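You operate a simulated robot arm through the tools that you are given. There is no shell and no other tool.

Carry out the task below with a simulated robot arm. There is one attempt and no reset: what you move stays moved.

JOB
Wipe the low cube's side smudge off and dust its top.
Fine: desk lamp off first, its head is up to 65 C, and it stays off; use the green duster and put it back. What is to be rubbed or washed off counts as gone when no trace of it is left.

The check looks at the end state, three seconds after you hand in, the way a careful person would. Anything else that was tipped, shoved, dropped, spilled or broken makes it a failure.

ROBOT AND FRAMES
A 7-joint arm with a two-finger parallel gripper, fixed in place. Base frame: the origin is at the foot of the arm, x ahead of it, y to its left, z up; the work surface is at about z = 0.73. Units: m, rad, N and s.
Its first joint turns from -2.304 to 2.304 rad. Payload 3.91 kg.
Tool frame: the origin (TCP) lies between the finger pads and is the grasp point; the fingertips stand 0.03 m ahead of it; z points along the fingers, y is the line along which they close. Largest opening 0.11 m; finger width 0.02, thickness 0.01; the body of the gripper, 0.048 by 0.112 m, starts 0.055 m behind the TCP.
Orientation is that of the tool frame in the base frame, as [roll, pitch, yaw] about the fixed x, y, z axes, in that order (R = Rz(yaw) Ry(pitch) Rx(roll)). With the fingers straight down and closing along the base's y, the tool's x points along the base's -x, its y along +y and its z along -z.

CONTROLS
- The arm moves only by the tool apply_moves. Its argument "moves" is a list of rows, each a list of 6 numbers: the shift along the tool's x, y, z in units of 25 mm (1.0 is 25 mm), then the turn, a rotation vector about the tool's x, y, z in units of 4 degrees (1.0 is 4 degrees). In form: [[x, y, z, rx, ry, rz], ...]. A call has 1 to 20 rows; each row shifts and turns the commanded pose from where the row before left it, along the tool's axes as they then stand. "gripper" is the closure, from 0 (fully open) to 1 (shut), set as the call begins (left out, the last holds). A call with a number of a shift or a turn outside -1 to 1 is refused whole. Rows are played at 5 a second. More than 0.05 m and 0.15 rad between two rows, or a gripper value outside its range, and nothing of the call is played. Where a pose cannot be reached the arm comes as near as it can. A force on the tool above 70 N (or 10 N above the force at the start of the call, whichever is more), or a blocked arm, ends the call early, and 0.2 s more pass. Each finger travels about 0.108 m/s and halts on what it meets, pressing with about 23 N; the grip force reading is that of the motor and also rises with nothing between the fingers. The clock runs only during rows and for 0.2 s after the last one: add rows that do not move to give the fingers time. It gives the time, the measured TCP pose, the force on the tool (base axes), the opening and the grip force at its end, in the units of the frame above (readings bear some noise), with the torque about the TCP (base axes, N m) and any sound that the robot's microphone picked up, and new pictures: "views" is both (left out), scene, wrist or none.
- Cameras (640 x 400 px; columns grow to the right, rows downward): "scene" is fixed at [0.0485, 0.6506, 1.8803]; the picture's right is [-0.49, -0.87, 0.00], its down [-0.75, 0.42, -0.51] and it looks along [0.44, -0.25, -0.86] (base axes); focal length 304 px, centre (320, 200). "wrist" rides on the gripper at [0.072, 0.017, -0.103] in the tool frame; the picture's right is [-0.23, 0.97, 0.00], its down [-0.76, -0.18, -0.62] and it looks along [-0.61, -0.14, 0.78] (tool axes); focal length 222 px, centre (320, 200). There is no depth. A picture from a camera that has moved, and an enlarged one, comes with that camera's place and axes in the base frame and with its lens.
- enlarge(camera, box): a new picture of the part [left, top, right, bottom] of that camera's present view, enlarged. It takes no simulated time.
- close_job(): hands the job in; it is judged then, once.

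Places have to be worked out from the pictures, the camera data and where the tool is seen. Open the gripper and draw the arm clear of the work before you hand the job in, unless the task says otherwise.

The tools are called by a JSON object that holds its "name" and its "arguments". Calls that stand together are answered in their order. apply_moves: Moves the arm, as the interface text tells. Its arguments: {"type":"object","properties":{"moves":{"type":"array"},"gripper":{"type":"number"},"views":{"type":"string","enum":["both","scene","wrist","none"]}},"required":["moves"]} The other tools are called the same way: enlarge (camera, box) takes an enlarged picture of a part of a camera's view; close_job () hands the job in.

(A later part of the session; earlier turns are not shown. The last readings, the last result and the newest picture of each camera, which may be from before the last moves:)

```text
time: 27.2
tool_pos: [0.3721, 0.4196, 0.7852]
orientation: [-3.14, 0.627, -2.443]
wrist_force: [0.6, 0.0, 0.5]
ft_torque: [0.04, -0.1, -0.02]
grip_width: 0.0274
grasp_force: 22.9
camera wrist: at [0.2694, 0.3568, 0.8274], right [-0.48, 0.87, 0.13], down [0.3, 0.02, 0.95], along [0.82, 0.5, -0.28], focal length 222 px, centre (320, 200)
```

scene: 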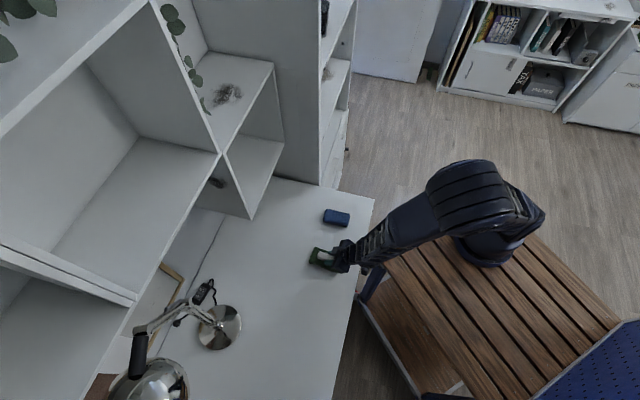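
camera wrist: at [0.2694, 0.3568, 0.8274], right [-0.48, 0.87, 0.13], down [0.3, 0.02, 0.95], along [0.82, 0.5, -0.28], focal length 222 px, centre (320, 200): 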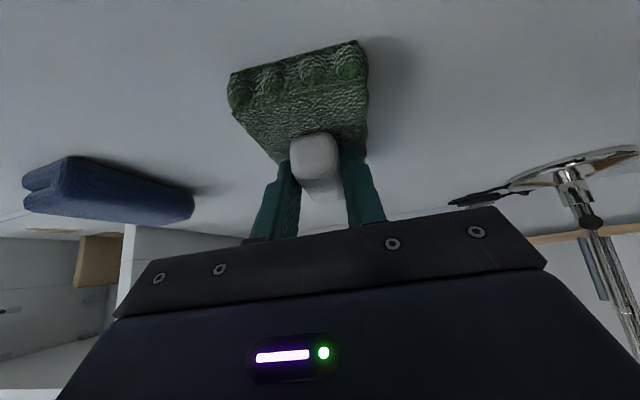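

The grip is firm at 27 mm. I'll lift straight up 10 cm and check the duster hangs securely.

{"name": "apply_moves", "arguments": {"moves": [[-0.3, 0, -0.41, 0, 0, 0], [-0.587, 0, -0.81, 0, 0, 0], [-0.587, 0, -0.81, 0, 0, 0], [-0.587, 0, -0.81, 0, 0, 0], [-0.587, 0, -0.81, 0, 0, 0], [-0.587, 0, -0.81, 0, 0, 0]]}}

{"name": "enlarge", "arguments": {"camera": "scene", "box": [290, 195, 390, 285]}}

```text
time: 28.6
tool_pos: [0.3716, 0.422, 0.9217]
orientation: [-3.14, 0.629, -2.443]
wrist_force: [0.0, -0.3, -0.2]
ft_torque: [0.01, -0.02, 0.02]
grip_width: 0.0
grasp_force: 22.9
camera wrist: at [0.2693, 0.3581, 0.9643], right [-0.48, 0.86, 0.13], down [0.3, 0.03, 0.95], along [0.82, 0.5, -0.28], focal length 222 px, centre (320, 200)
```

scene: 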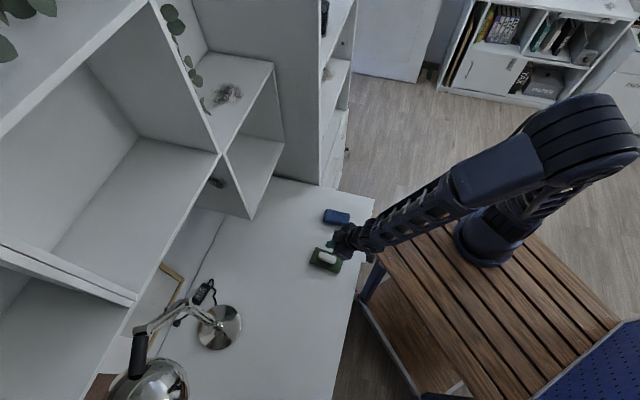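
wrist: 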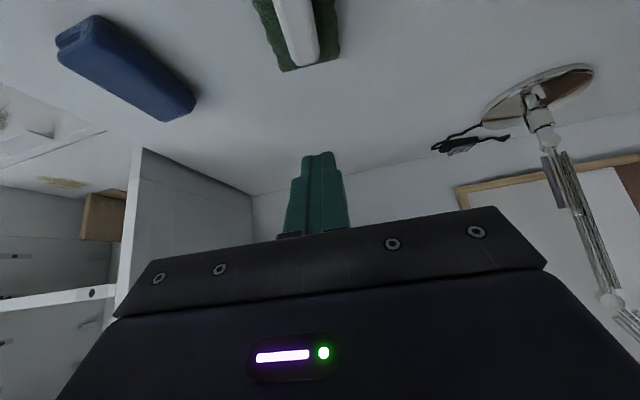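

```text
4.44 times, centred on (340, 240) of scene
camera zoom: at [0.0485, 0.6506, 1.8803], right [-0.49, -0.87, 0.0], down [-0.75, 0.42, -0.51], along [0.44, -0.25, -0.86], focal length 1350 px, centre (231, 22)
```

zoom: 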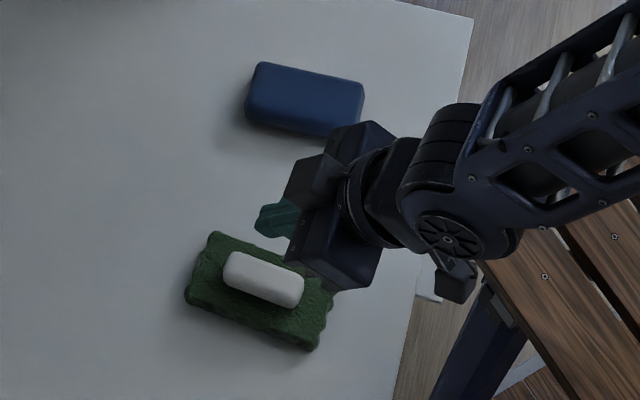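

The fingers slipped off the handle and the duster stayed on the desk. I'll look closely at where it now lies and at the handle shape.

{"name": "enlarge", "arguments": {"camera": "wrist", "box": [230, 0, 370, 80]}}

{"name": "enlarge", "arguments": {"camera": "scene", "box": [300, 235, 350, 280]}}

```text
4.57 times, centred on (300, 40) of wrist
camera zoom: at [0.2693, 0.3581, 0.9643], right [-0.48, 0.86, 0.13], down [0.3, 0.03, 0.95], along [0.82, 0.5, -0.28], focal length 1015 px, centre (411, 931)
```

zoom: 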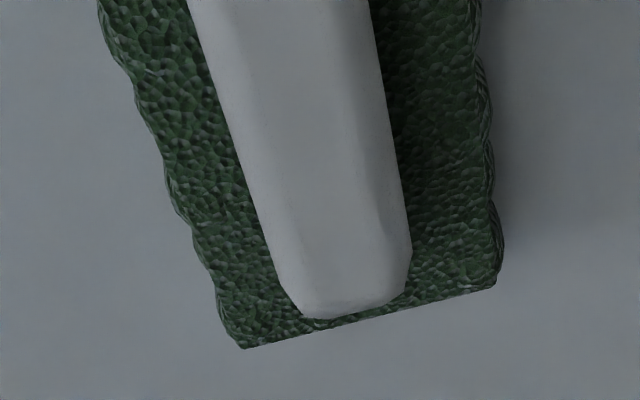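

```text
8.89 times, centred on (325, 258) of scene
camera zoom: at [0.0485, 0.6506, 1.8803], right [-0.49, -0.87, 0.0], down [-0.75, 0.42, -0.51], along [0.44, -0.25, -0.86], focal length 2701 px, centre (276, -311)
```

zoom: 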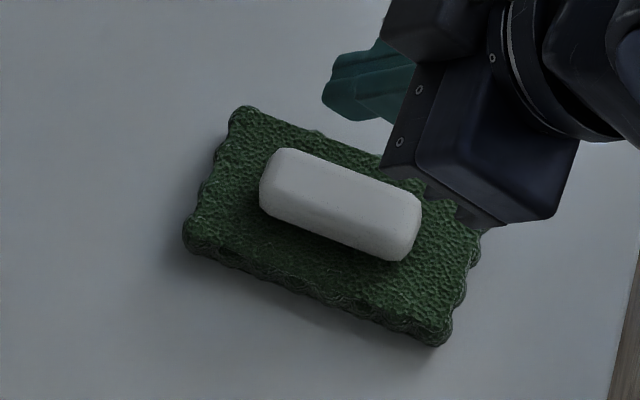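

The duster is essentially unmoved. Its handle is a rounded hump with chamfered upper edges, so the fingers must sit lower, right down on the pad. I'll reopen, go back down, and feel for the pad in 2 mm steps.

{"name": "apply_moves", "arguments": {"moves": [[0, 0, 0, 0, 0, 0], [0, 0, 0, 0, 0, 0], [0.626, -0.016, 0.848, 0, 0, 0], [0.626, -0.016, 0.848, 0, 0, 0], [0.626, -0.016, 0.848, 0, 0, 0], [0.626, -0.016, 0.848, 0, 0, 0], [0.626, -0.016, 0.848, 0, 0, 0]], "gripper": 0.55, "views": "none"}}

{"name": "apply_moves", "arguments": {"moves": [[0.047, 0, 0.065, 0, 0, 0], [0.047, 0, 0.065, 0, 0, 0], [0.047, 0, 0.065, 0, 0, 0], [0.047, 0, 0.065, 0, 0, 0]], "views": "none"}}

{"name": "apply_moves", "arguments": {"moves": [[0.047, 0, 0.065, 0, 0, 0], [0.047, 0, 0.065, 0, 0, 0]]}}

```text
time: 30.2
tool_pos: [0.3727, 0.4173, 0.7884]
orientation: [-3.138, 0.63, -2.444]
wrist_force: [0.0, 0.5, 0.8]
ft_torque: [0.0, 0.02, 0.02]
grip_width: 0.0497
grasp_force: 0.1
```

```text
time: 31.2
tool_pos: [0.3729, 0.4173, 0.7833]
orientation: [-3.139, 0.631, -2.444]
wrist_force: [-0.5, -6.5, 21.3]
ft_torque: [-0.04, -0.14, -0.08]
grip_width: 0.0494
grasp_force: 0.1
```

```text
time: 31.7
tool_pos: [0.3746, 0.417, 0.7832]
orientation: [3.138, 0.636, -2.448]
wrist_force: [-3.3, -5.3, 24.1]
ft_torque: [-0.02, -0.12, -0.04]
grip_width: 0.0492
grasp_force: 0.0
stopped in row 2: the force on the tool passed its limit at 79 N (the readings are from after the stop); the commanded pose is now the measured one
camera wrist: at [0.2707, 0.3555, 0.8247], right [-0.48, 0.86, 0.14], down [0.3, 0.02, 0.95], along [0.82, 0.5, -0.27], focal length 222 px, centre (320, 200)
```

scene: 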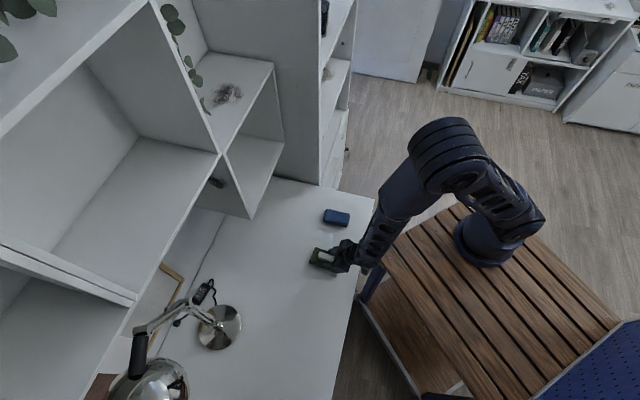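
wrist: 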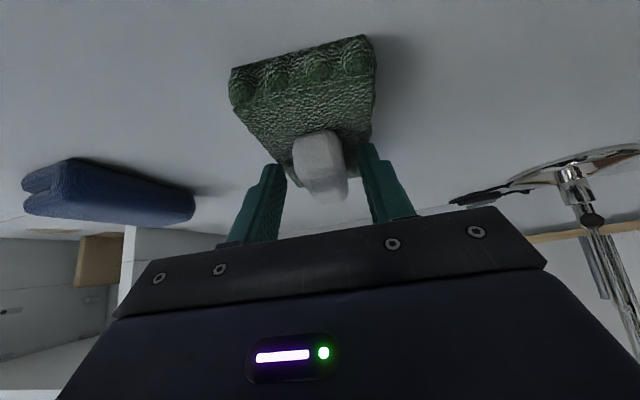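

The pad top is rigid, and the fingertips met it at TCP z of about 0.783. I'll back off 2 mm, close with time to settle, and lift very slowly while watching the opening.

{"name": "apply_moves", "arguments": {"moves": [[-0.047, 0, -0.065, 0, 0, 0], [0, 0, 0, 0, 0, 0]], "views": "none"}}

{"name": "apply_moves", "arguments": {"moves": [[0, 0, 0, 0, 0, 0], [0, 0, 0, 0, 0, 0], [0, 0, 0, 0, 0, 0], [0, 0, 0, 0, 0, 0], [-0.024, 0, -0.032, 0, 0, 0], [-0.047, 0, -0.065, 0, 0, 0], [-0.047, 0, -0.065, 0, 0, 0], [-0.047, 0, -0.065, 0, 0, 0]], "gripper": 1}}

{"name": "enlarge", "arguments": {"camera": "wrist", "box": [200, 30, 420, 200]}}

```text
time: 32.3
tool_pos: [0.3743, 0.4184, 0.7841]
orientation: [-3.141, 0.634, -2.444]
wrist_force: [3.3, 1.3, 5.7]
ft_torque: [0.1, -0.12, 0.02]
grip_width: 0.0497
grasp_force: 0.1
```

```text
time: 34.1
tool_pos: [0.3735, 0.4168, 0.7919]
orientation: [-3.141, 0.634, -2.446]
wrist_force: [-0.6, 0.2, -0.5]
ft_torque: [0.01, 0.0, 0.0]
grip_width: 0.0274
grasp_force: 23.0
camera wrist: at [0.2708, 0.3552, 0.8328], right [-0.48, 0.86, 0.13], down [0.3, 0.02, 0.95], along [0.82, 0.5, -0.27], focal length 222 px, centre (320, 200)
```

scene: 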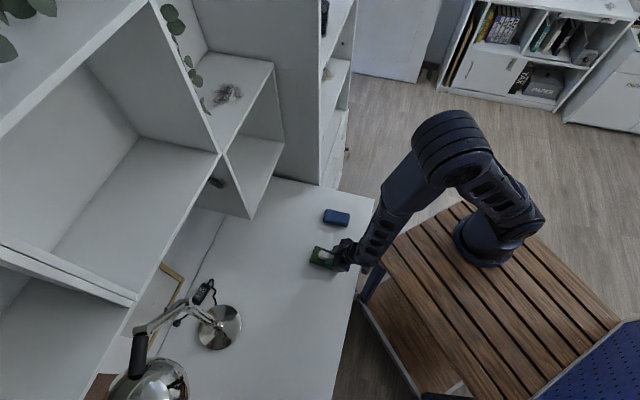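
wrist: 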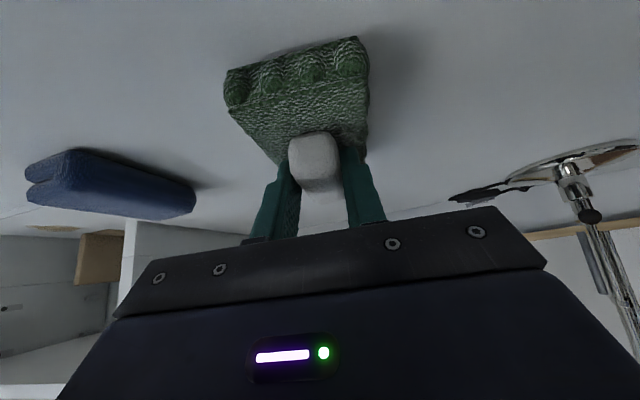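

```text
2.35 times, centred on (310, 115) of wrist
camera zoom: at [0.2708, 0.3552, 0.8328], right [-0.48, 0.86, 0.13], down [0.3, 0.02, 0.95], along [0.82, 0.5, -0.27], focal length 523 px, centre (344, 400)
```

zoom: 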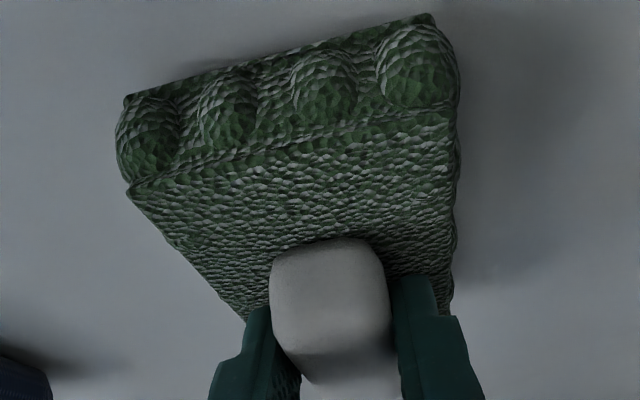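

It's still gripped at 27.4 mm. I'll continue slowly for another 2 cm and see whether the duster comes along.

{"name": "apply_moves", "arguments": {"moves": [[-0.047, 0, -0.065, 0, 0, 0], [-0.047, 0, -0.065, 0, 0, 0], [-0.047, 0, -0.065, 0, 0, 0], [-0.047, 0, -0.065, 0, 0, 0], [-0.047, 0, -0.065, 0, 0, 0], [-0.047, 0, -0.065, 0, 0, 0], [-0.047, 0, -0.065, 0, 0, 0], [-0.047, 0, -0.065, 0, 0, 0], [-0.047, 0, -0.065, 0, 0, 0], [-0.047, 0, -0.065, 0, 0, 0]]}}

{"name": "enlarge", "arguments": {"camera": "wrist", "box": [200, 30, 420, 200]}}

{"name": "enlarge", "arguments": {"camera": "scene", "box": [290, 225, 370, 285]}}

```text
time: 36.3
tool_pos: [0.374, 0.417, 0.8121]
orientation: [3.141, 0.636, -2.446]
wrist_force: [0.4, 0.0, 0.0]
ft_torque: [-0.02, -0.02, 0.02]
grip_width: 0.0272
grasp_force: 22.8
camera wrist: at [0.2706, 0.3555, 0.853], right [-0.48, 0.86, 0.13], down [0.3, 0.02, 0.95], along [0.82, 0.5, -0.27], focal length 222 px, centre (320, 200)
```

scene: 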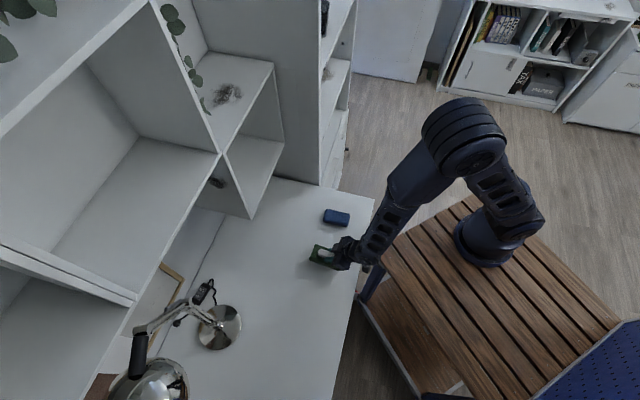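
wrist: 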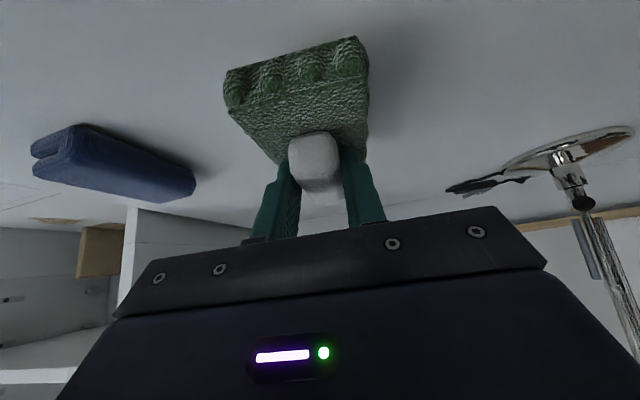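

```text
2.35 times, centred on (310, 115) of wrist
camera zoom: at [0.2706, 0.3555, 0.853], right [-0.48, 0.86, 0.13], down [0.3, 0.02, 0.95], along [0.82, 0.5, -0.27], focal length 523 px, centre (344, 400)
```

zoom: 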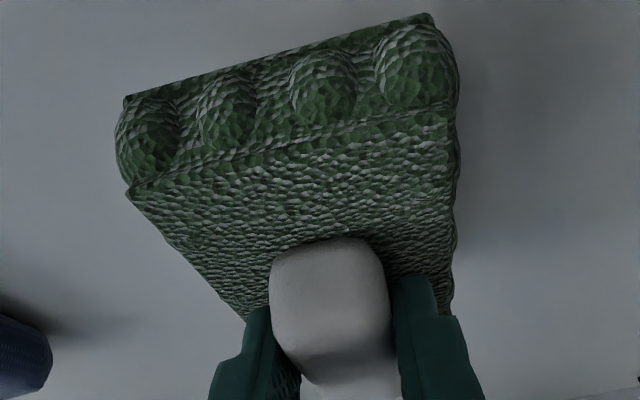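

```text
6.67 times, centred on (330, 255) of scene
camera zoom: at [0.0485, 0.6506, 1.8803], right [-0.49, -0.87, 0.0], down [-0.75, 0.42, -0.51], along [0.44, -0.25, -0.86], focal length 2026 px, centre (253, -167)
```

zoom: 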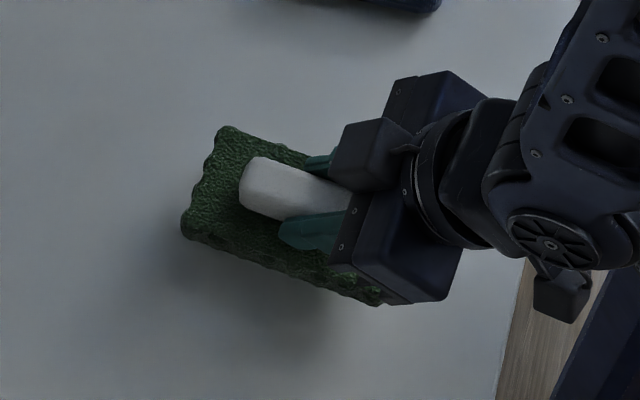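

The duster is lifted and rigid in the grip. I'll keep motions gentle and carry it up and across to open space in front of the low cube.

{"name": "apply_moves", "arguments": {"moves": [[-0.1, 0.045, -0.085, 0, 0, 0], [-0.2, 0.09, -0.17, 0, 0, 0], [-0.3, 0.134, -0.254, 0, 0, 0], [-0.4, 0.18, -0.34, 0, 0, 0], [-0.45, 0.2, -0.38, 0, 0, 0], [-0.45, 0.2, -0.38, 0, 0, 0], [-0.45, 0.2, -0.38, 0, 0, 0], [-0.45, 0.2, -0.38, 0, 0, 0], [-0.45, 0.2, -0.38, 0, 0, 0], [-0.45, 0.2, -0.38, 0, 0, 0], [-0.45, 0.2, -0.38, 0, 0, 0], [-0.45, 0.2, -0.38, 0, 0, 0], [-0.45, 0.2, -0.38, 0, 0, 0], [-0.45, 0.2, -0.38, 0, 0, 0], [-0.45, 0.2, -0.38, 0, 0, 0], [-0.45, 0.2, -0.38, 0, 0, 0], [-0.45, 0.2, -0.38, 0, 0, 0], [-0.45, 0.2, -0.38, 0, 0, 0], [-0.3, 0.134, -0.254, 0, 0, 0], [-0.15, 0.067, -0.127, 0, 0, 0]]}}

```text
time: 40.5
tool_pos: [0.3632, 0.5218, 1.0577]
orientation: [-3.14, 0.634, -2.446]
wrist_force: [0.0, 0.4, -0.7]
ft_torque: [0.01, 0.0, -0.01]
grip_width: 0.0273
grasp_force: 23.4
camera wrist: at [0.2604, 0.4595, 1.0993], right [-0.48, 0.86, 0.13], down [0.3, 0.02, 0.95], along [0.82, 0.5, -0.27], focal length 222 px, centre (320, 200)
```

scene: 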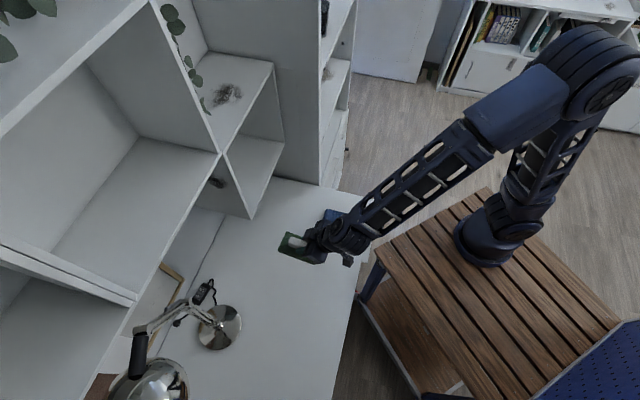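
wrist: 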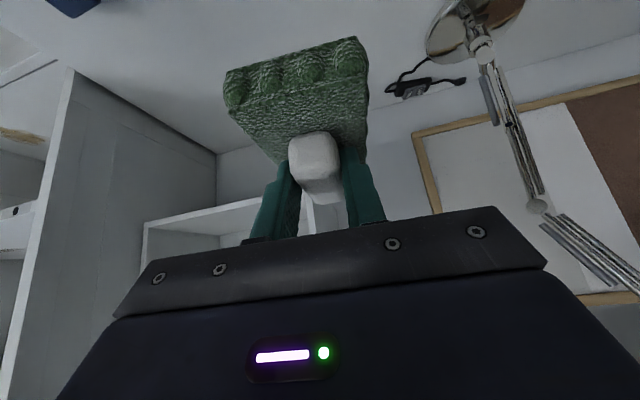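

Still secure. I'll yaw 7° to align with the cube and start rolling the duster about the depth axis, half way first, to see how the arm copes.

{"name": "apply_moves", "arguments": {"moves": [[0, 0, 0, -0.52, 0, -0.7], [0, 0, 0, -0.52, 0, -0.7], [0, 0, 0, 0.4, 0, -0.29], [0, 0, 0, 0.788, 0, -0.579], [0, 0, 0, 0.788, 0, -0.579], [0, 0, 0, 0.788, 0, -0.579], [0, 0, 0, 0.788, 0, -0.579], [0, 0, 0, 0.788, 0, -0.579], [0, 0, 0, 0.788, 0, -0.579], [0, 0, 0, 0.788, 0, -0.579], [0, 0, 0, 0.788, 0, -0.579], [0, 0, 0, 0.788, 0, -0.579], [0, 0, 0, 0.788, 0, -0.579]]}}

```text
time: 43.3
tool_pos: [0.3649, 0.5222, 1.0582]
orientation: [-2.316, 0.463, -1.872]
wrist_force: [0.6, 0.4, -0.5]
ft_torque: [0.02, 0.04, -0.01]
grip_width: 0.0275
grasp_force: 22.7
camera wrist: at [0.2534, 0.4627, 1.0786], right [-0.47, 0.7, -0.54], down [-0.19, 0.52, 0.83], along [0.86, 0.5, -0.11], focal length 222 px, centre (320, 200)
```

scene: 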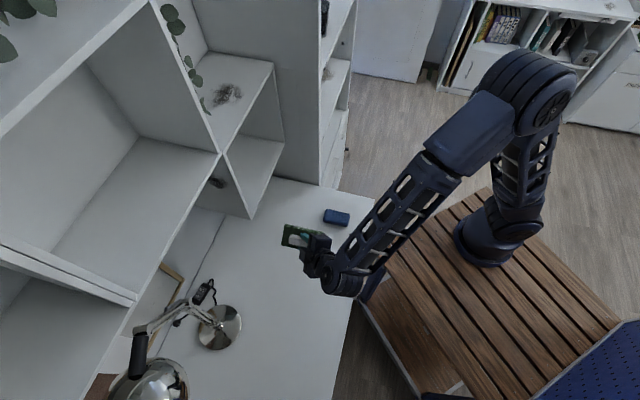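
wrist: 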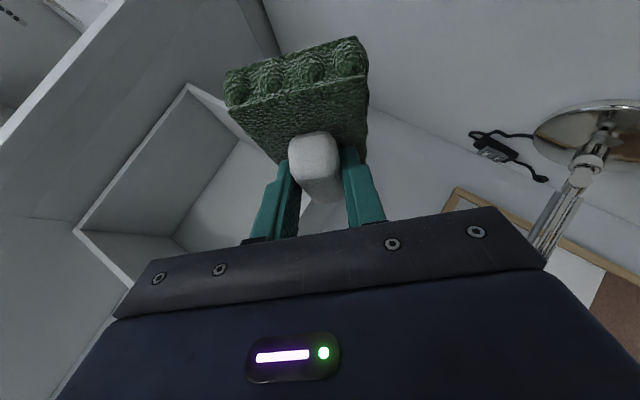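

The roll is going well with the grip steady. I'll do the remaining 49°.

{"name": "apply_moves", "arguments": {"moves": [[0, 0, 0, 0.788, 0, -0.579], [0, 0, 0, 0.788, 0, -0.579], [0, 0, 0, 0.788, 0, -0.579], [0, 0, 0, 0.788, 0, -0.579], [0, 0, 0, 0.788, 0, -0.579], [0, 0, 0, 0.788, 0, -0.579], [0, 0, 0, 0.788, 0, -0.579], [0, 0, 0, 0.788, 0, -0.579], [0, 0, 0, 0.788, 0, -0.579], [0, 0, 0, 0.788, 0, -0.579], [0, 0, 0, 0.788, 0, -0.579], [0, 0, 0, 0.788, 0, -0.579], [0, 0, 0, 0.394, 0, -0.29]]}}

```text
time: 46.1
tool_pos: [0.3636, 0.5219, 1.0568]
orientation: [-1.572, 0.0, -1.69]
wrist_force: [-0.8, 0.5, 0.0]
ft_torque: [0.0, 0.03, -0.02]
grip_width: 0.027
grasp_force: 23.1
camera wrist: at [0.2522, 0.4629, 1.0415], right [0.03, 0.22, -0.97], down [-0.53, 0.83, 0.18], along [0.85, 0.51, 0.14], focal length 222 px, centre (320, 200)
```

scene: 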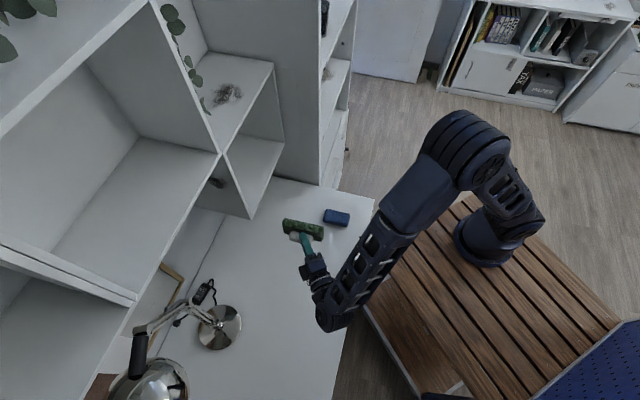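
wrist: 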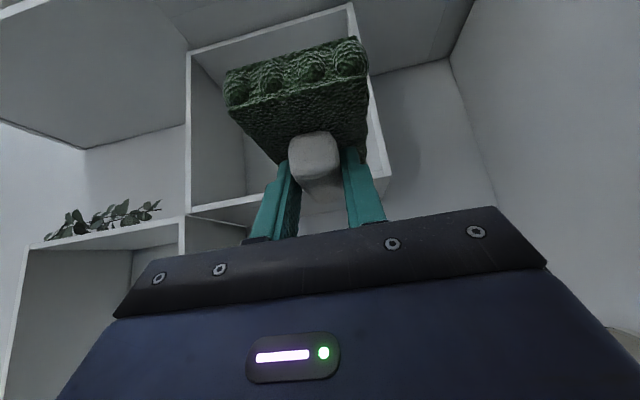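

The duster's face is now square to the cube side, with tool x at (-0.12, -0.99, 0) and y straight down. I'll slide forward beside the cube, about 6 cm off its side and lower than the smudge, so the wrist camera can see the smudge past the pad.

{"name": "apply_moves", "arguments": {"moves": [[-0.25, 0, 0.125, 0, 0, 0], [-0.504, 0, 0.25, 0, 0, 0], [-0.504, 0, 0.25, 0, 0, 0], [-0.504, 0, 0.25, 0, 0, 0], [-0.504, 0, 0.25, 0, 0, 0], [-0.504, 0, 0.25, 0, 0, 0], [-0.504, 0, 0.25, 0, 0, 0], [-0.504, 0, 0.25, 0, 0, 0], [-0.504, 0, 0.25, 0, 0, 0], [-0.504, 0, 0.25, 0, 0, 0], [-0.504, 0, 0.25, 0, 0, 0], [-0.504, 0, 0.25, 0, 0, 0], [-0.504, 0, 0.25, 0, 0, 0], [-0.504, 0, 0.25, 0, 0, 0], [-0.25, 0, 0.125, 0, 0, 0]]}}

{"name": "enlarge", "arguments": {"camera": "scene", "box": [140, 100, 340, 260]}}

```text
time: 49.3
tool_pos: [0.4709, 0.6871, 1.0562]
orientation: [-1.571, 0.001, -1.69]
wrist_force: [-0.2, 1.0, -0.1]
ft_torque: [0.03, 0.02, 0.01]
grip_width: 0.0271
grasp_force: 23.1
camera wrist: at [0.3587, 0.6283, 1.0411], right [0.03, 0.23, -0.97], down [-0.53, 0.83, 0.18], along [0.85, 0.51, 0.14], focal length 222 px, centre (320, 200)
```

scene: 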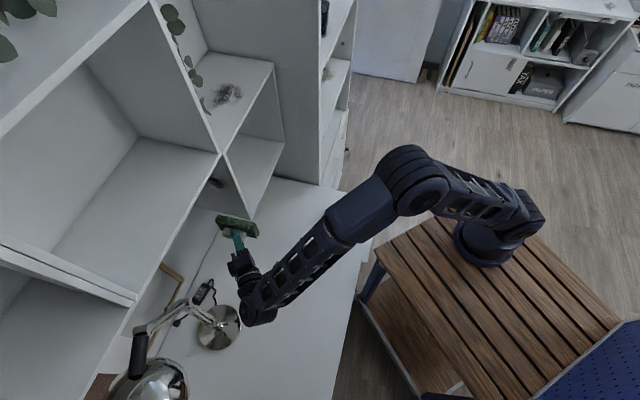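
wrist: 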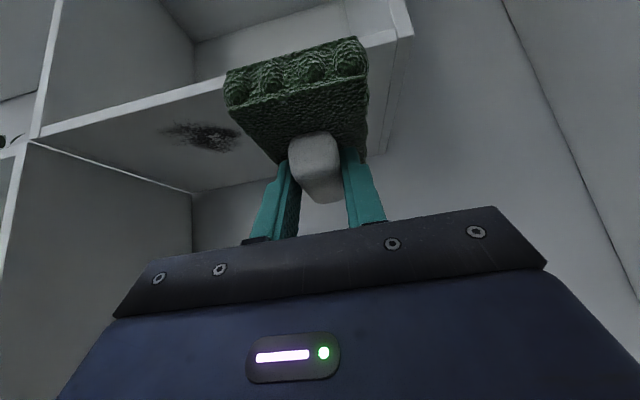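

```text
2.50 times, centred on (240, 180) of scene
camera zoom: at [0.0485, 0.6506, 1.8803], right [-0.49, -0.87, 0.0], down [-0.75, 0.42, -0.51], along [0.44, -0.25, -0.86], focal length 760 px, centre (520, 250)
```

zoom: 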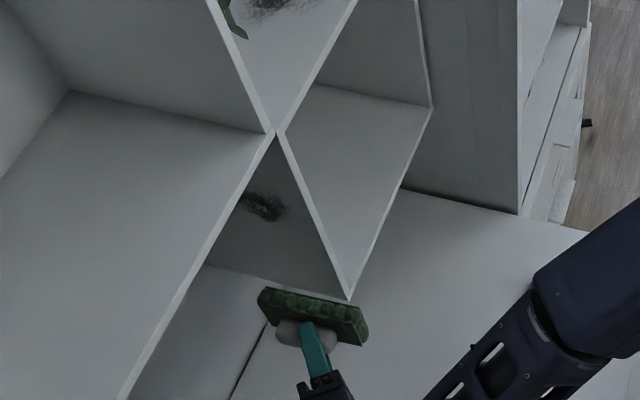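

Combining the scene and wrist rays, the cube's front-left corner is at about (0.556, 0.625), with z from 0.98 to 1.32. The smudge is centred near (0.595, 0.666, 1.182), about 3–8 cm behind the front edge and z 1.15–1.21. I'll rise alongside it, keeping a 5 cm gap.

{"name": "apply_moves", "arguments": {"moves": [[-0.1, -0.28, 0.07, 0, 0, 0], [-0.186, -0.56, 0.137, 0, 0, 0], [-0.186, -0.56, 0.137, 0, 0, 0], [-0.186, -0.56, 0.137, 0, 0, 0], [-0.186, -0.56, 0.137, 0, 0, 0], [-0.186, -0.56, 0.137, 0, 0, 0], [-0.186, -0.56, 0.137, 0, 0, 0], [-0.186, -0.56, 0.137, 0, 0, 0], [-0.186, -0.56, 0.137, 0, 0, 0], [-0.1, -0.28, 0.07, 0, 0, 0]]}}

{"name": "enlarge", "arguments": {"camera": "scene", "box": [160, 130, 280, 240]}}

```text
time: 51.5
tool_pos: [0.506, 0.7239, 1.1834]
orientation: [-1.569, 0.0, -1.688]
wrist_force: [0.2, -0.3, -0.3]
ft_torque: [0.01, 0.01, -0.02]
grip_width: 0.0274
grasp_force: 22.7
camera wrist: at [0.394, 0.6663, 1.1684], right [0.03, 0.23, -0.97], down [-0.53, 0.83, 0.18], along [0.85, 0.51, 0.14], focal length 222 px, centre (320, 200)
```

scene: 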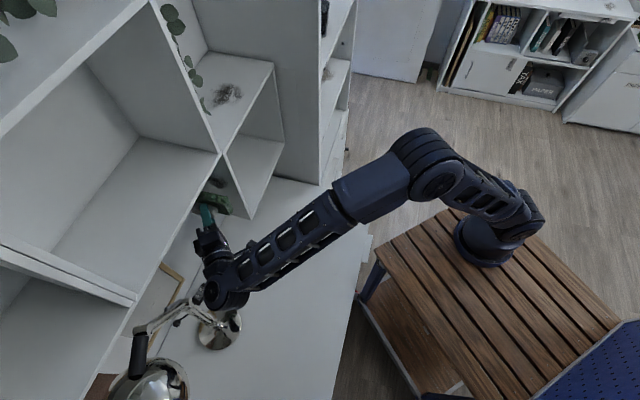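
wrist: 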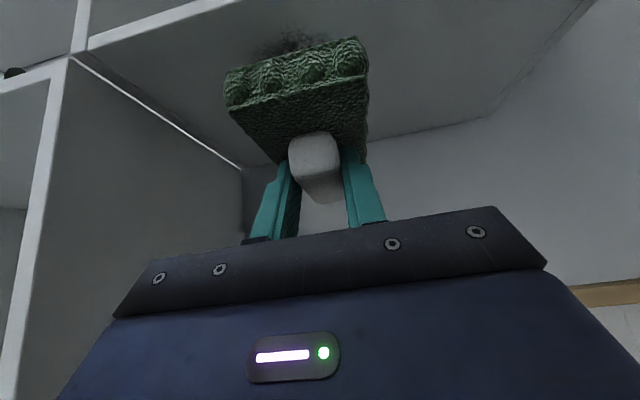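

```text
3.64 times, centred on (220, 185) of scene
camera zoom: at [0.0485, 0.6506, 1.8803], right [-0.49, -0.87, 0.0], down [-0.75, 0.42, -0.51], along [0.44, -0.25, -0.86], focal length 1105 px, centre (684, 254)
```

zoom: 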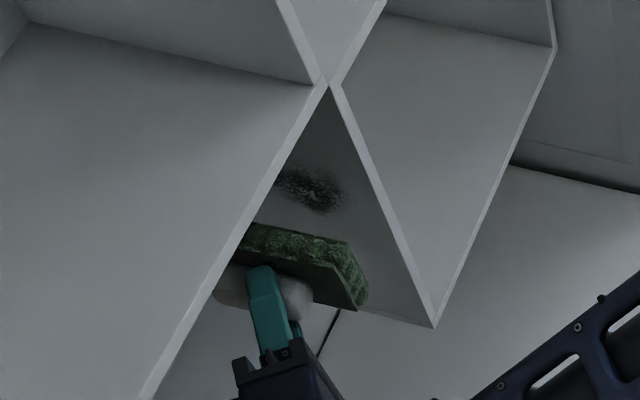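

Everything lines up. I'll close 3.5 cm of the gap, then feel for contact with small steps.

{"name": "apply_moves", "arguments": {"moves": [[0.12, 0, 0.16, 0, 0, 0], [0.237, 0, 0.322, 0, 0, 0], [0.237, 0, 0.322, 0, 0, 0], [0.166, 0, 0.226, 0, 0, 0]], "views": "scene"}}

{"name": "enlarge", "arguments": {"camera": "scene", "box": [180, 140, 260, 220]}}

```text
time: 52.5
tool_pos: [0.5295, 0.7032, 1.1832]
orientation: [-1.571, 0.0, -1.69]
wrist_force: [0.3, 0.8, -1.9]
ft_torque: [0.03, 0.01, 0.03]
grip_width: 0.0276
grasp_force: 23.0
```

scene: 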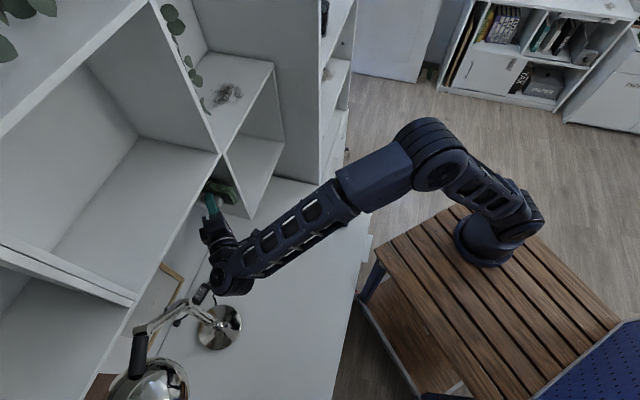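

```text
5.00 times, centred on (220, 180) of scene
camera zoom: at [0.0485, 0.6506, 1.8803], right [-0.49, -0.87, 0.0], down [-0.75, 0.42, -0.51], along [0.44, -0.25, -0.86], focal length 1519 px, centre (820, 300)
```

zoom: 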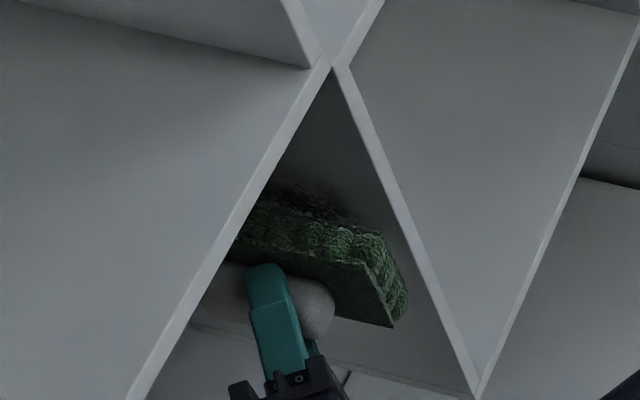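

About 1.5–2 cm remain by my estimate. I'll creep in 2.5 mm steps.

{"name": "apply_moves", "arguments": {"moves": [[0.059, 0, 0.081, 0, 0, 0], [0.059, 0, 0.081, 0, 0, 0], [0.059, 0, 0.081, 0, 0, 0], [0.059, 0, 0.081, 0, 0, 0]], "views": "none"}}

```text
time: 53.5
tool_pos: [0.5371, 0.6964, 1.1838]
orientation: [-1.571, 0.0, -1.69]
wrist_force: [-0.3, -0.2, -0.6]
ft_torque: [0.01, 0.03, 0.01]
grip_width: 0.0276
grasp_force: 22.9
```

No contact yet, so I'll continue in 2 mm steps.

{"name": "apply_moves", "arguments": {"moves": [[0.047, 0, 0.064, 0, 0, 0], [0.047, 0, 0.064, 0, 0, 0]], "views": "none"}}

```text
time: 54.1
tool_pos: [0.5401, 0.6936, 1.1836]
orientation: [-1.57, 0.0, -1.689]
wrist_force: [-0.8, 0.1, 0.5]
ft_torque: [-0.02, 0.0, 0.0]
grip_width: 0.0276
grasp_force: 23.3
```

Still free. Two more 2 mm steps, with a view.

{"name": "apply_moves", "arguments": {"moves": [[0.047, 0, 0.064, 0, 0, 0], [0.047, 0, 0.064, 0, 0, 0]]}}

{"name": "enlarge", "arguments": {"camera": "scene", "box": [180, 140, 260, 220]}}

{"name": "enlarge", "arguments": {"camera": "wrist", "box": [180, 0, 420, 150]}}

```text
time: 54.7
tool_pos: [0.543, 0.6917, 1.1839]
orientation: [-1.57, 0.001, -1.688]
wrist_force: [0.4, 0.3, -0.8]
ft_torque: [0.04, 0.0, 0.01]
grip_width: 0.0274
grasp_force: 23.4
camera wrist: at [0.4314, 0.6324, 1.1679], right [0.03, 0.23, -0.97], down [-0.53, 0.83, 0.18], along [0.85, 0.51, 0.14], focal length 222 px, centre (320, 200)
```

scene: 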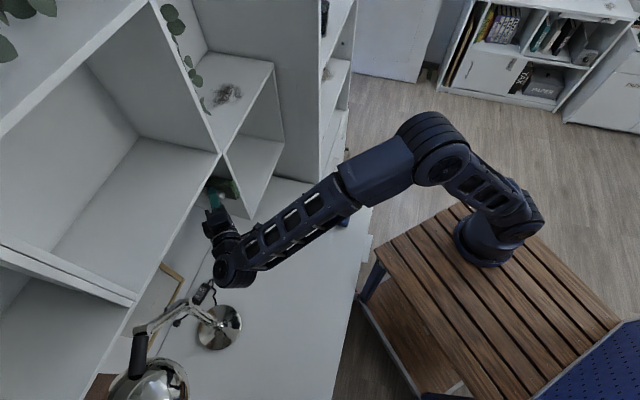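
wrist: 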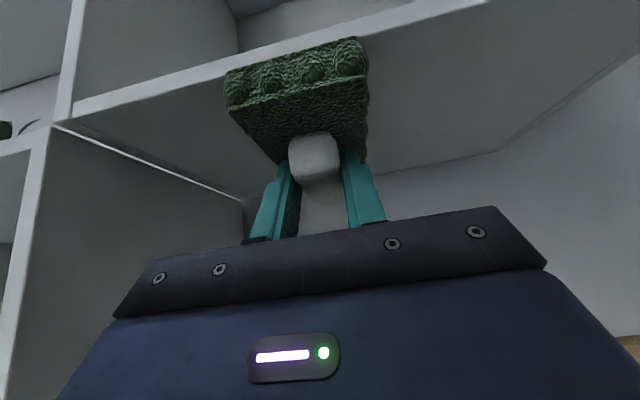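

```text
5.00 times, centred on (220, 180) of scene
camera zoom: at [0.0485, 0.6506, 1.8803], right [-0.49, -0.87, 0.0], down [-0.75, 0.42, -0.51], along [0.44, -0.25, -0.86], focal length 1519 px, centre (820, 300)
```

zoom: 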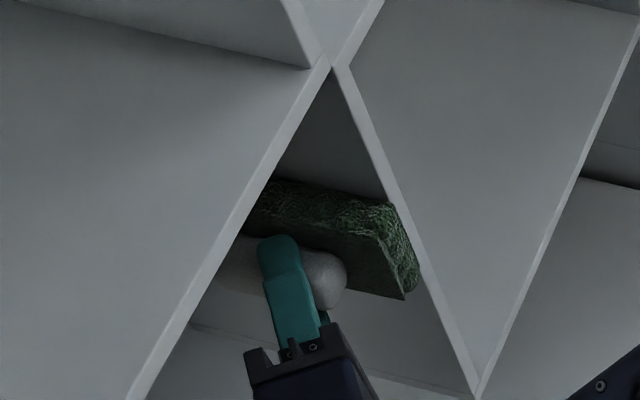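

```text
2.67 times, centred on (300, 75) of wrist
camera zoom: at [0.4314, 0.6324, 1.1679], right [0.03, 0.23, -0.97], down [-0.53, 0.83, 0.18], along [0.85, 0.51, 0.14], focal length 592 px, centre (373, 533)
```

zoom: 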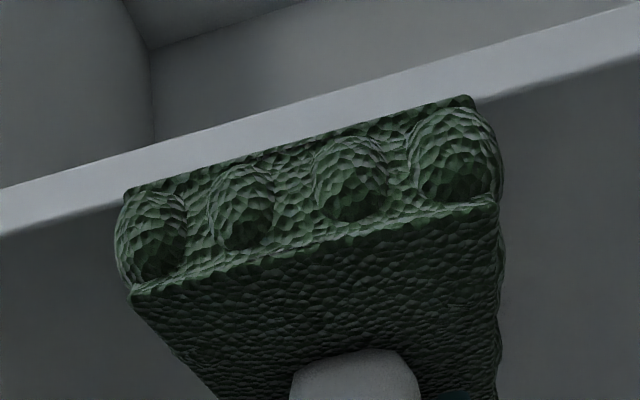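

The pad is about to touch. I'll keep creeping.

{"name": "apply_moves", "arguments": {"moves": [[0.036, 0, 0.048, 0, 0, 0], [0.036, 0, 0.048, 0, 0, 0]], "views": "none"}}

```text
time: 55.3
tool_pos: [0.5441, 0.6905, 1.1834]
orientation: [-1.57, 0.0, -1.686]
wrist_force: [-4.6, 7.8, 0.0]
ft_torque: [-0.06, -0.07, -0.2]
grip_width: 0.0273
grasp_force: 23.2
```

Contact at about 9 N. Now I'll rub gently up and down, ±2.5 cm.

{"name": "apply_moves", "arguments": {"moves": [[0, 0.25, 0, 0, 0, 0], [0, 0.25, 0, 0, 0, 0], [0, 0.25, 0, 0, 0, 0], [0, 0.25, 0, 0, 0, 0], [0, -0.25, 0, 0, 0, 0], [0, -0.25, 0, 0, 0, 0], [0, -0.25, 0, 0, 0, 0], [0, -0.25, 0, 0, 0, 0], [0, -0.25, 0, 0, 0, 0], [0, -0.25, 0, 0, 0, 0], [0, -0.25, 0, 0, 0, 0], [0, -0.25, 0, 0, 0, 0], [0, 0.25, 0, 0, 0, 0], [0, 0.25, 0, 0, 0, 0], [0, 0.25, 0, 0, 0, 0], [0, 0.25, 0, 0, 0, 0]]}}

{"name": "enlarge", "arguments": {"camera": "scene", "box": [180, 140, 260, 220]}}

```text
time: 58.7
tool_pos: [0.5451, 0.6892, 1.1832]
orientation: [-1.571, 0.0, -1.688]
wrist_force: [-7.7, 10.4, 4.6]
ft_torque: [-0.14, 0.07, -0.41]
grip_width: 0.0275
grasp_force: 22.9
camera wrist: at [0.433, 0.6303, 1.1671], right [0.03, 0.23, -0.97], down [-0.53, 0.83, 0.18], along [0.85, 0.51, 0.14], focal length 222 px, centre (320, 200)
```

scene: 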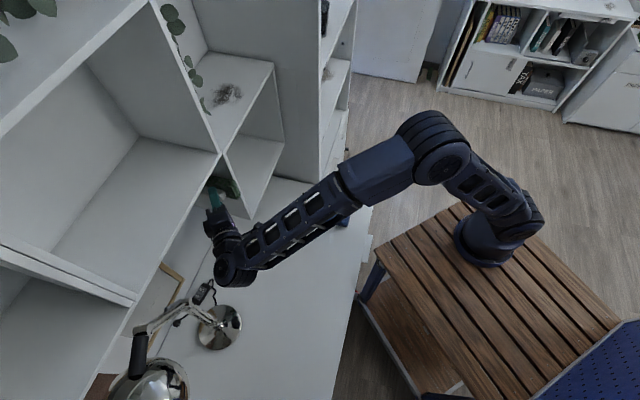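
wrist: 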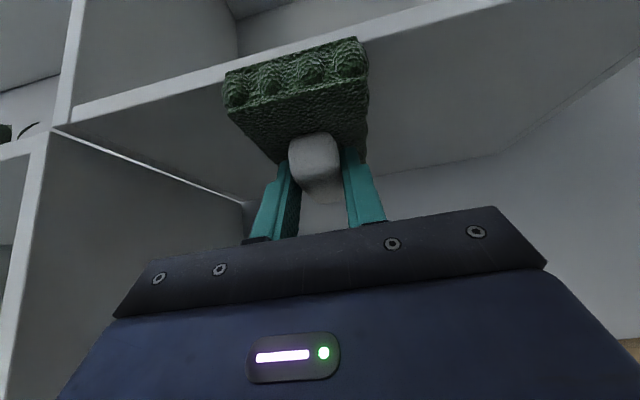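

```text
5.00 times, centred on (220, 180) of scene
camera zoom: at [0.0485, 0.6506, 1.8803], right [-0.49, -0.87, 0.0], down [-0.75, 0.42, -0.51], along [0.44, -0.25, -0.86], focal length 1519 px, centre (820, 300)
```

zoom: 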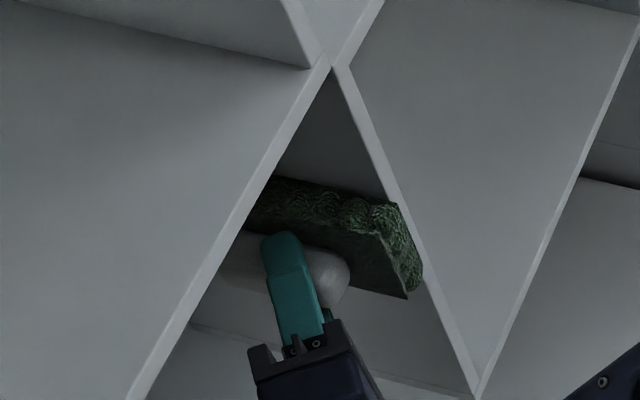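

The grip is steady. I'll make a second pass, shifted slightly deeper, to cover the full patch.

{"name": "apply_moves", "arguments": {"moves": [[-0.193, 0, 0.142, 0, 0, 0], [-0.193, 0, 0.142, 0, 0, 0], [-0.193, 0, 0.142, 0, 0, 0], [0, 0.25, 0, 0, 0, 0], [0, 0.25, 0, 0, 0, 0], [0, 0.25, 0, 0, 0, 0], [0, 0.25, 0, 0, 0, 0], [0, -0.25, 0, 0, 0, 0], [0, -0.25, 0, 0, 0, 0], [0, -0.25, 0, 0, 0, 0], [0, -0.25, 0, 0, 0, 0], [0, -0.25, 0, 0, 0, 0], [0, -0.25, 0, 0, 0, 0], [0, -0.25, 0, 0, 0, 0], [0, -0.25, 0, 0, 0, 0], [0.193, 0, -0.142, 0, 0, 0], [0.193, 0, -0.142, 0, 0, 0], [0.193, 0, -0.142, 0, 0, 0], [0, 0.25, 0, 0, 0, 0], [0, 0.25, 0, 0, 0, 0]], "views": "none"}}

```text
time: 62.9
tool_pos: [0.5437, 0.6891, 1.1955]
orientation: [-1.572, 0.0, -1.69]
wrist_force: [-2.0, 4.5, 0.7]
ft_torque: [-0.09, 0.03, -0.12]
grip_width: 0.0275
grasp_force: 23.0
```

Now I'll back off 5 cm and drop down to the earlier viewing spot to inspect the side.

{"name": "apply_moves", "arguments": {"moves": [[-0.12, 0, -0.16, 0, 0, 0], [-0.237, 0, -0.322, 0, 0, 0], [-0.237, 0, -0.322, 0, 0, 0], [-0.237, 0, -0.322, 0, 0, 0], [-0.237, 0, -0.322, 0, 0, 0], [-0.12, 0, -0.16, 0, 0, 0], [0.1, 0.28, -0.07, 0, 0, 0], [0.186, 0.56, -0.137, 0, 0, 0], [0.186, 0.56, -0.137, 0, 0, 0], [0.186, 0.56, -0.137, 0, 0, 0], [0.186, 0.56, -0.137, 0, 0, 0], [0.186, 0.56, -0.137, 0, 0, 0], [0.186, 0.56, -0.137, 0, 0, 0], [0.186, 0.56, -0.137, 0, 0, 0], [0.186, 0.56, -0.137, 0, 0, 0], [0.186, 0.56, -0.137, 0, 0, 0], [0.1, 0.28, -0.07, 0, 0, 0]]}}

{"name": "enlarge", "arguments": {"camera": "wrist", "box": [60, 30, 300, 180]}}

{"name": "enlarge", "arguments": {"camera": "scene", "box": [180, 140, 260, 220]}}

```text
time: 66.5
tool_pos: [0.47, 0.6787, 1.0546]
orientation: [-1.57, 0.0, -1.689]
wrist_force: [0.0, -0.3, -0.7]
ft_torque: [-0.02, 0.04, 0.02]
grip_width: 0.0274
grasp_force: 22.9
camera wrist: at [0.3569, 0.6213, 1.0397], right [0.03, 0.23, -0.97], down [-0.53, 0.83, 0.18], along [0.85, 0.51, 0.14], focal length 222 px, centre (320, 200)
```

scene: 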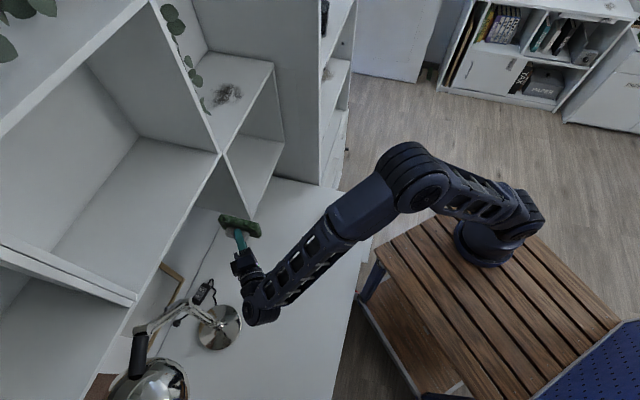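
wrist: 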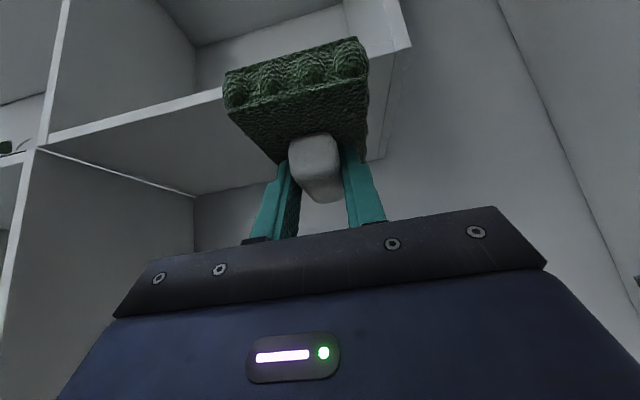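

```text
2.67 times, centred on (180, 105) of wrist
camera zoom: at [0.3569, 0.6213, 1.0397], right [0.03, 0.23, -0.97], down [-0.53, 0.83, 0.18], along [0.85, 0.51, 0.14], focal length 592 px, centre (693, 453)
```

zoom: 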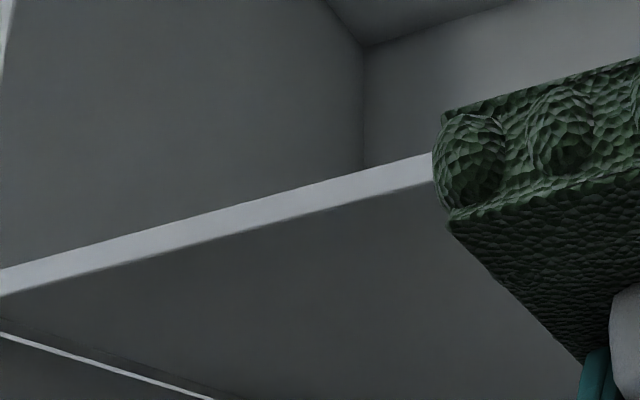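

```text
5.00 times, centred on (220, 180) of scene
camera zoom: at [0.0485, 0.6506, 1.8803], right [-0.49, -0.87, 0.0], down [-0.75, 0.42, -0.51], along [0.44, -0.25, -0.86], focal length 1519 px, centre (820, 300)
```

zoom: 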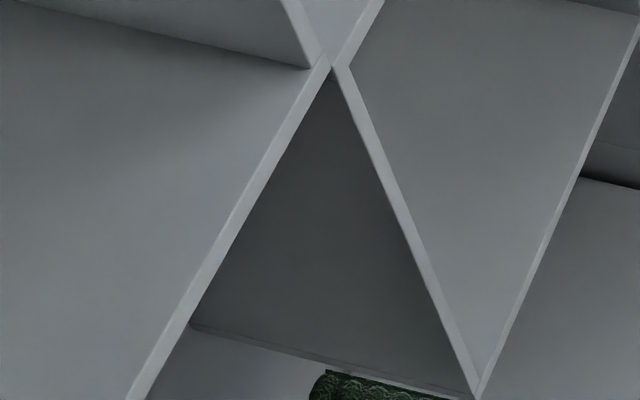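

The side smudge is gone with no trace. Next I'll retreat straight out in front of the cube before rolling the duster level again.

{"name": "apply_moves", "arguments": {"moves": [[0.25, 0, -0.14, 0, 0, 0], [0.504, 0, -0.3, 0, 0, 0], [0.504, 0, -0.3, 0, 0, 0], [0.504, 0, -0.3, 0, 0, 0], [0.504, 0, -0.3, 0, 0, 0], [0.504, 0, -0.3, 0, 0, 0], [0.504, 0, -0.3, 0, 0, 0], [0.504, 0, -0.3, 0, 0, 0], [0.504, 0, -0.3, 0, 0, 0], [0.504, 0, -0.3, 0, 0, 0], [0.504, 0, -0.3, 0, 0, 0], [0.504, 0, -0.3, 0, 0, 0], [0.504, 0, -0.3, 0, 0, 0], [0.25, 0, -0.14, 0, 0, 0]], "views": "scene"}}

{"name": "apply_moves", "arguments": {"moves": [[0, 0, 0, -0.4, 0, 0.29], [0, 0, 0, -0.788, 0, 0.579], [0, 0, 0, -0.788, 0, 0.579], [0, 0, 0, -0.788, 0, 0.579], [0, 0, 0, -0.788, 0, 0.579], [0, 0, 0, -0.788, 0, 0.579], [0, 0, 0, -0.788, 0, 0.579], [0, 0, 0, -0.788, 0, 0.579], [0, 0, 0, -0.788, 0, 0.579], [0, 0, 0, -0.788, 0, 0.579], [0, 0, 0, -0.788, 0, 0.579], [0, 0, 0, -0.788, 0, 0.579], [0, 0, 0, -0.788, 0, 0.579], [0, 0, 0, -0.788, 0, 0.579], [0, 0, 0, -0.788, 0, 0.579], [0, 0, 0, -0.788, 0, 0.579], [0, 0, 0, -0.788, 0, 0.579], [0, 0, 0, -0.788, 0, 0.579], [0, 0, 0, -0.788, 0, 0.579], [0, 0, 0, -0.788, 0, 0.579]]}}

```text
time: 69.5
tool_pos: [0.3538, 0.5285, 1.0545]
orientation: [-1.57, -0.001, -1.69]
wrist_force: [-0.2, -0.2, -1.0]
ft_torque: [0.01, 0.05, -0.01]
grip_width: 0.0273
grasp_force: 23.1
```

scene: 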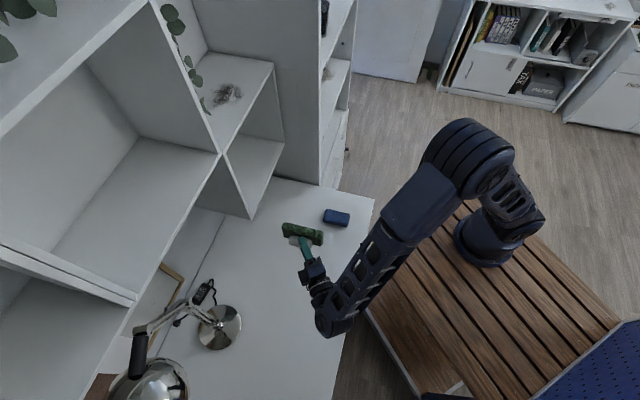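

```text
time: 73.7
tool_pos: [0.3529, 0.5299, 1.0554]
orientation: [-2.847, 0.614, -2.151]
wrist_force: [0.1, 1.0, -0.2]
ft_torque: [-0.02, 0.01, -0.01]
grip_width: 0.0276
grasp_force: 23.4
camera wrist: at [0.2519, 0.461, 1.0924], right [-0.59, 0.8, -0.1], down [0.13, 0.21, 0.97], along [0.8, 0.56, -0.23], focal length 222 px, centre (320, 200)
```

scene: 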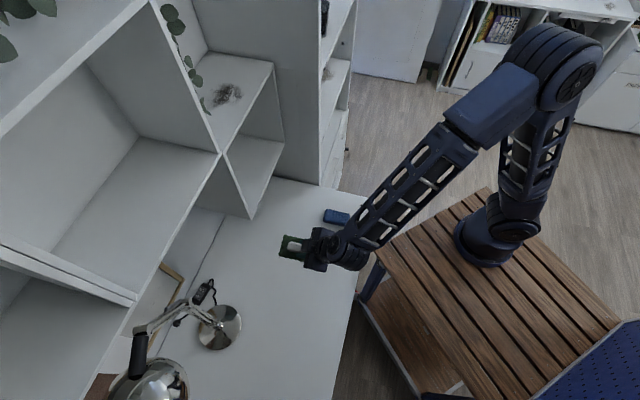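
wrist: 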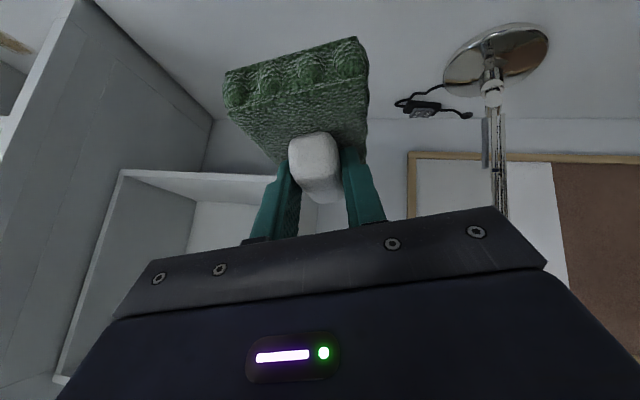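

The duster is nearly level again. I'll finish the last 14° of roll and check the orientation.

{"name": "apply_moves", "arguments": {"moves": [[0, 0, 0, -0.788, 0, 0.579], [0, 0, 0, -0.788, 0, 0.579], [0, 0, 0, -0.788, 0, 0.579], [0, 0, 0, -0.394, 0, 0.29]], "views": "none"}}

```text
time: 74.7
tool_pos: [0.3539, 0.5287, 1.0557]
orientation: [3.139, 0.634, -2.324]
wrist_force: [1.1, -0.3, 0.3]
ft_torque: [0.0, 0.0, 0.03]
grip_width: 0.0277
grasp_force: 22.8
```

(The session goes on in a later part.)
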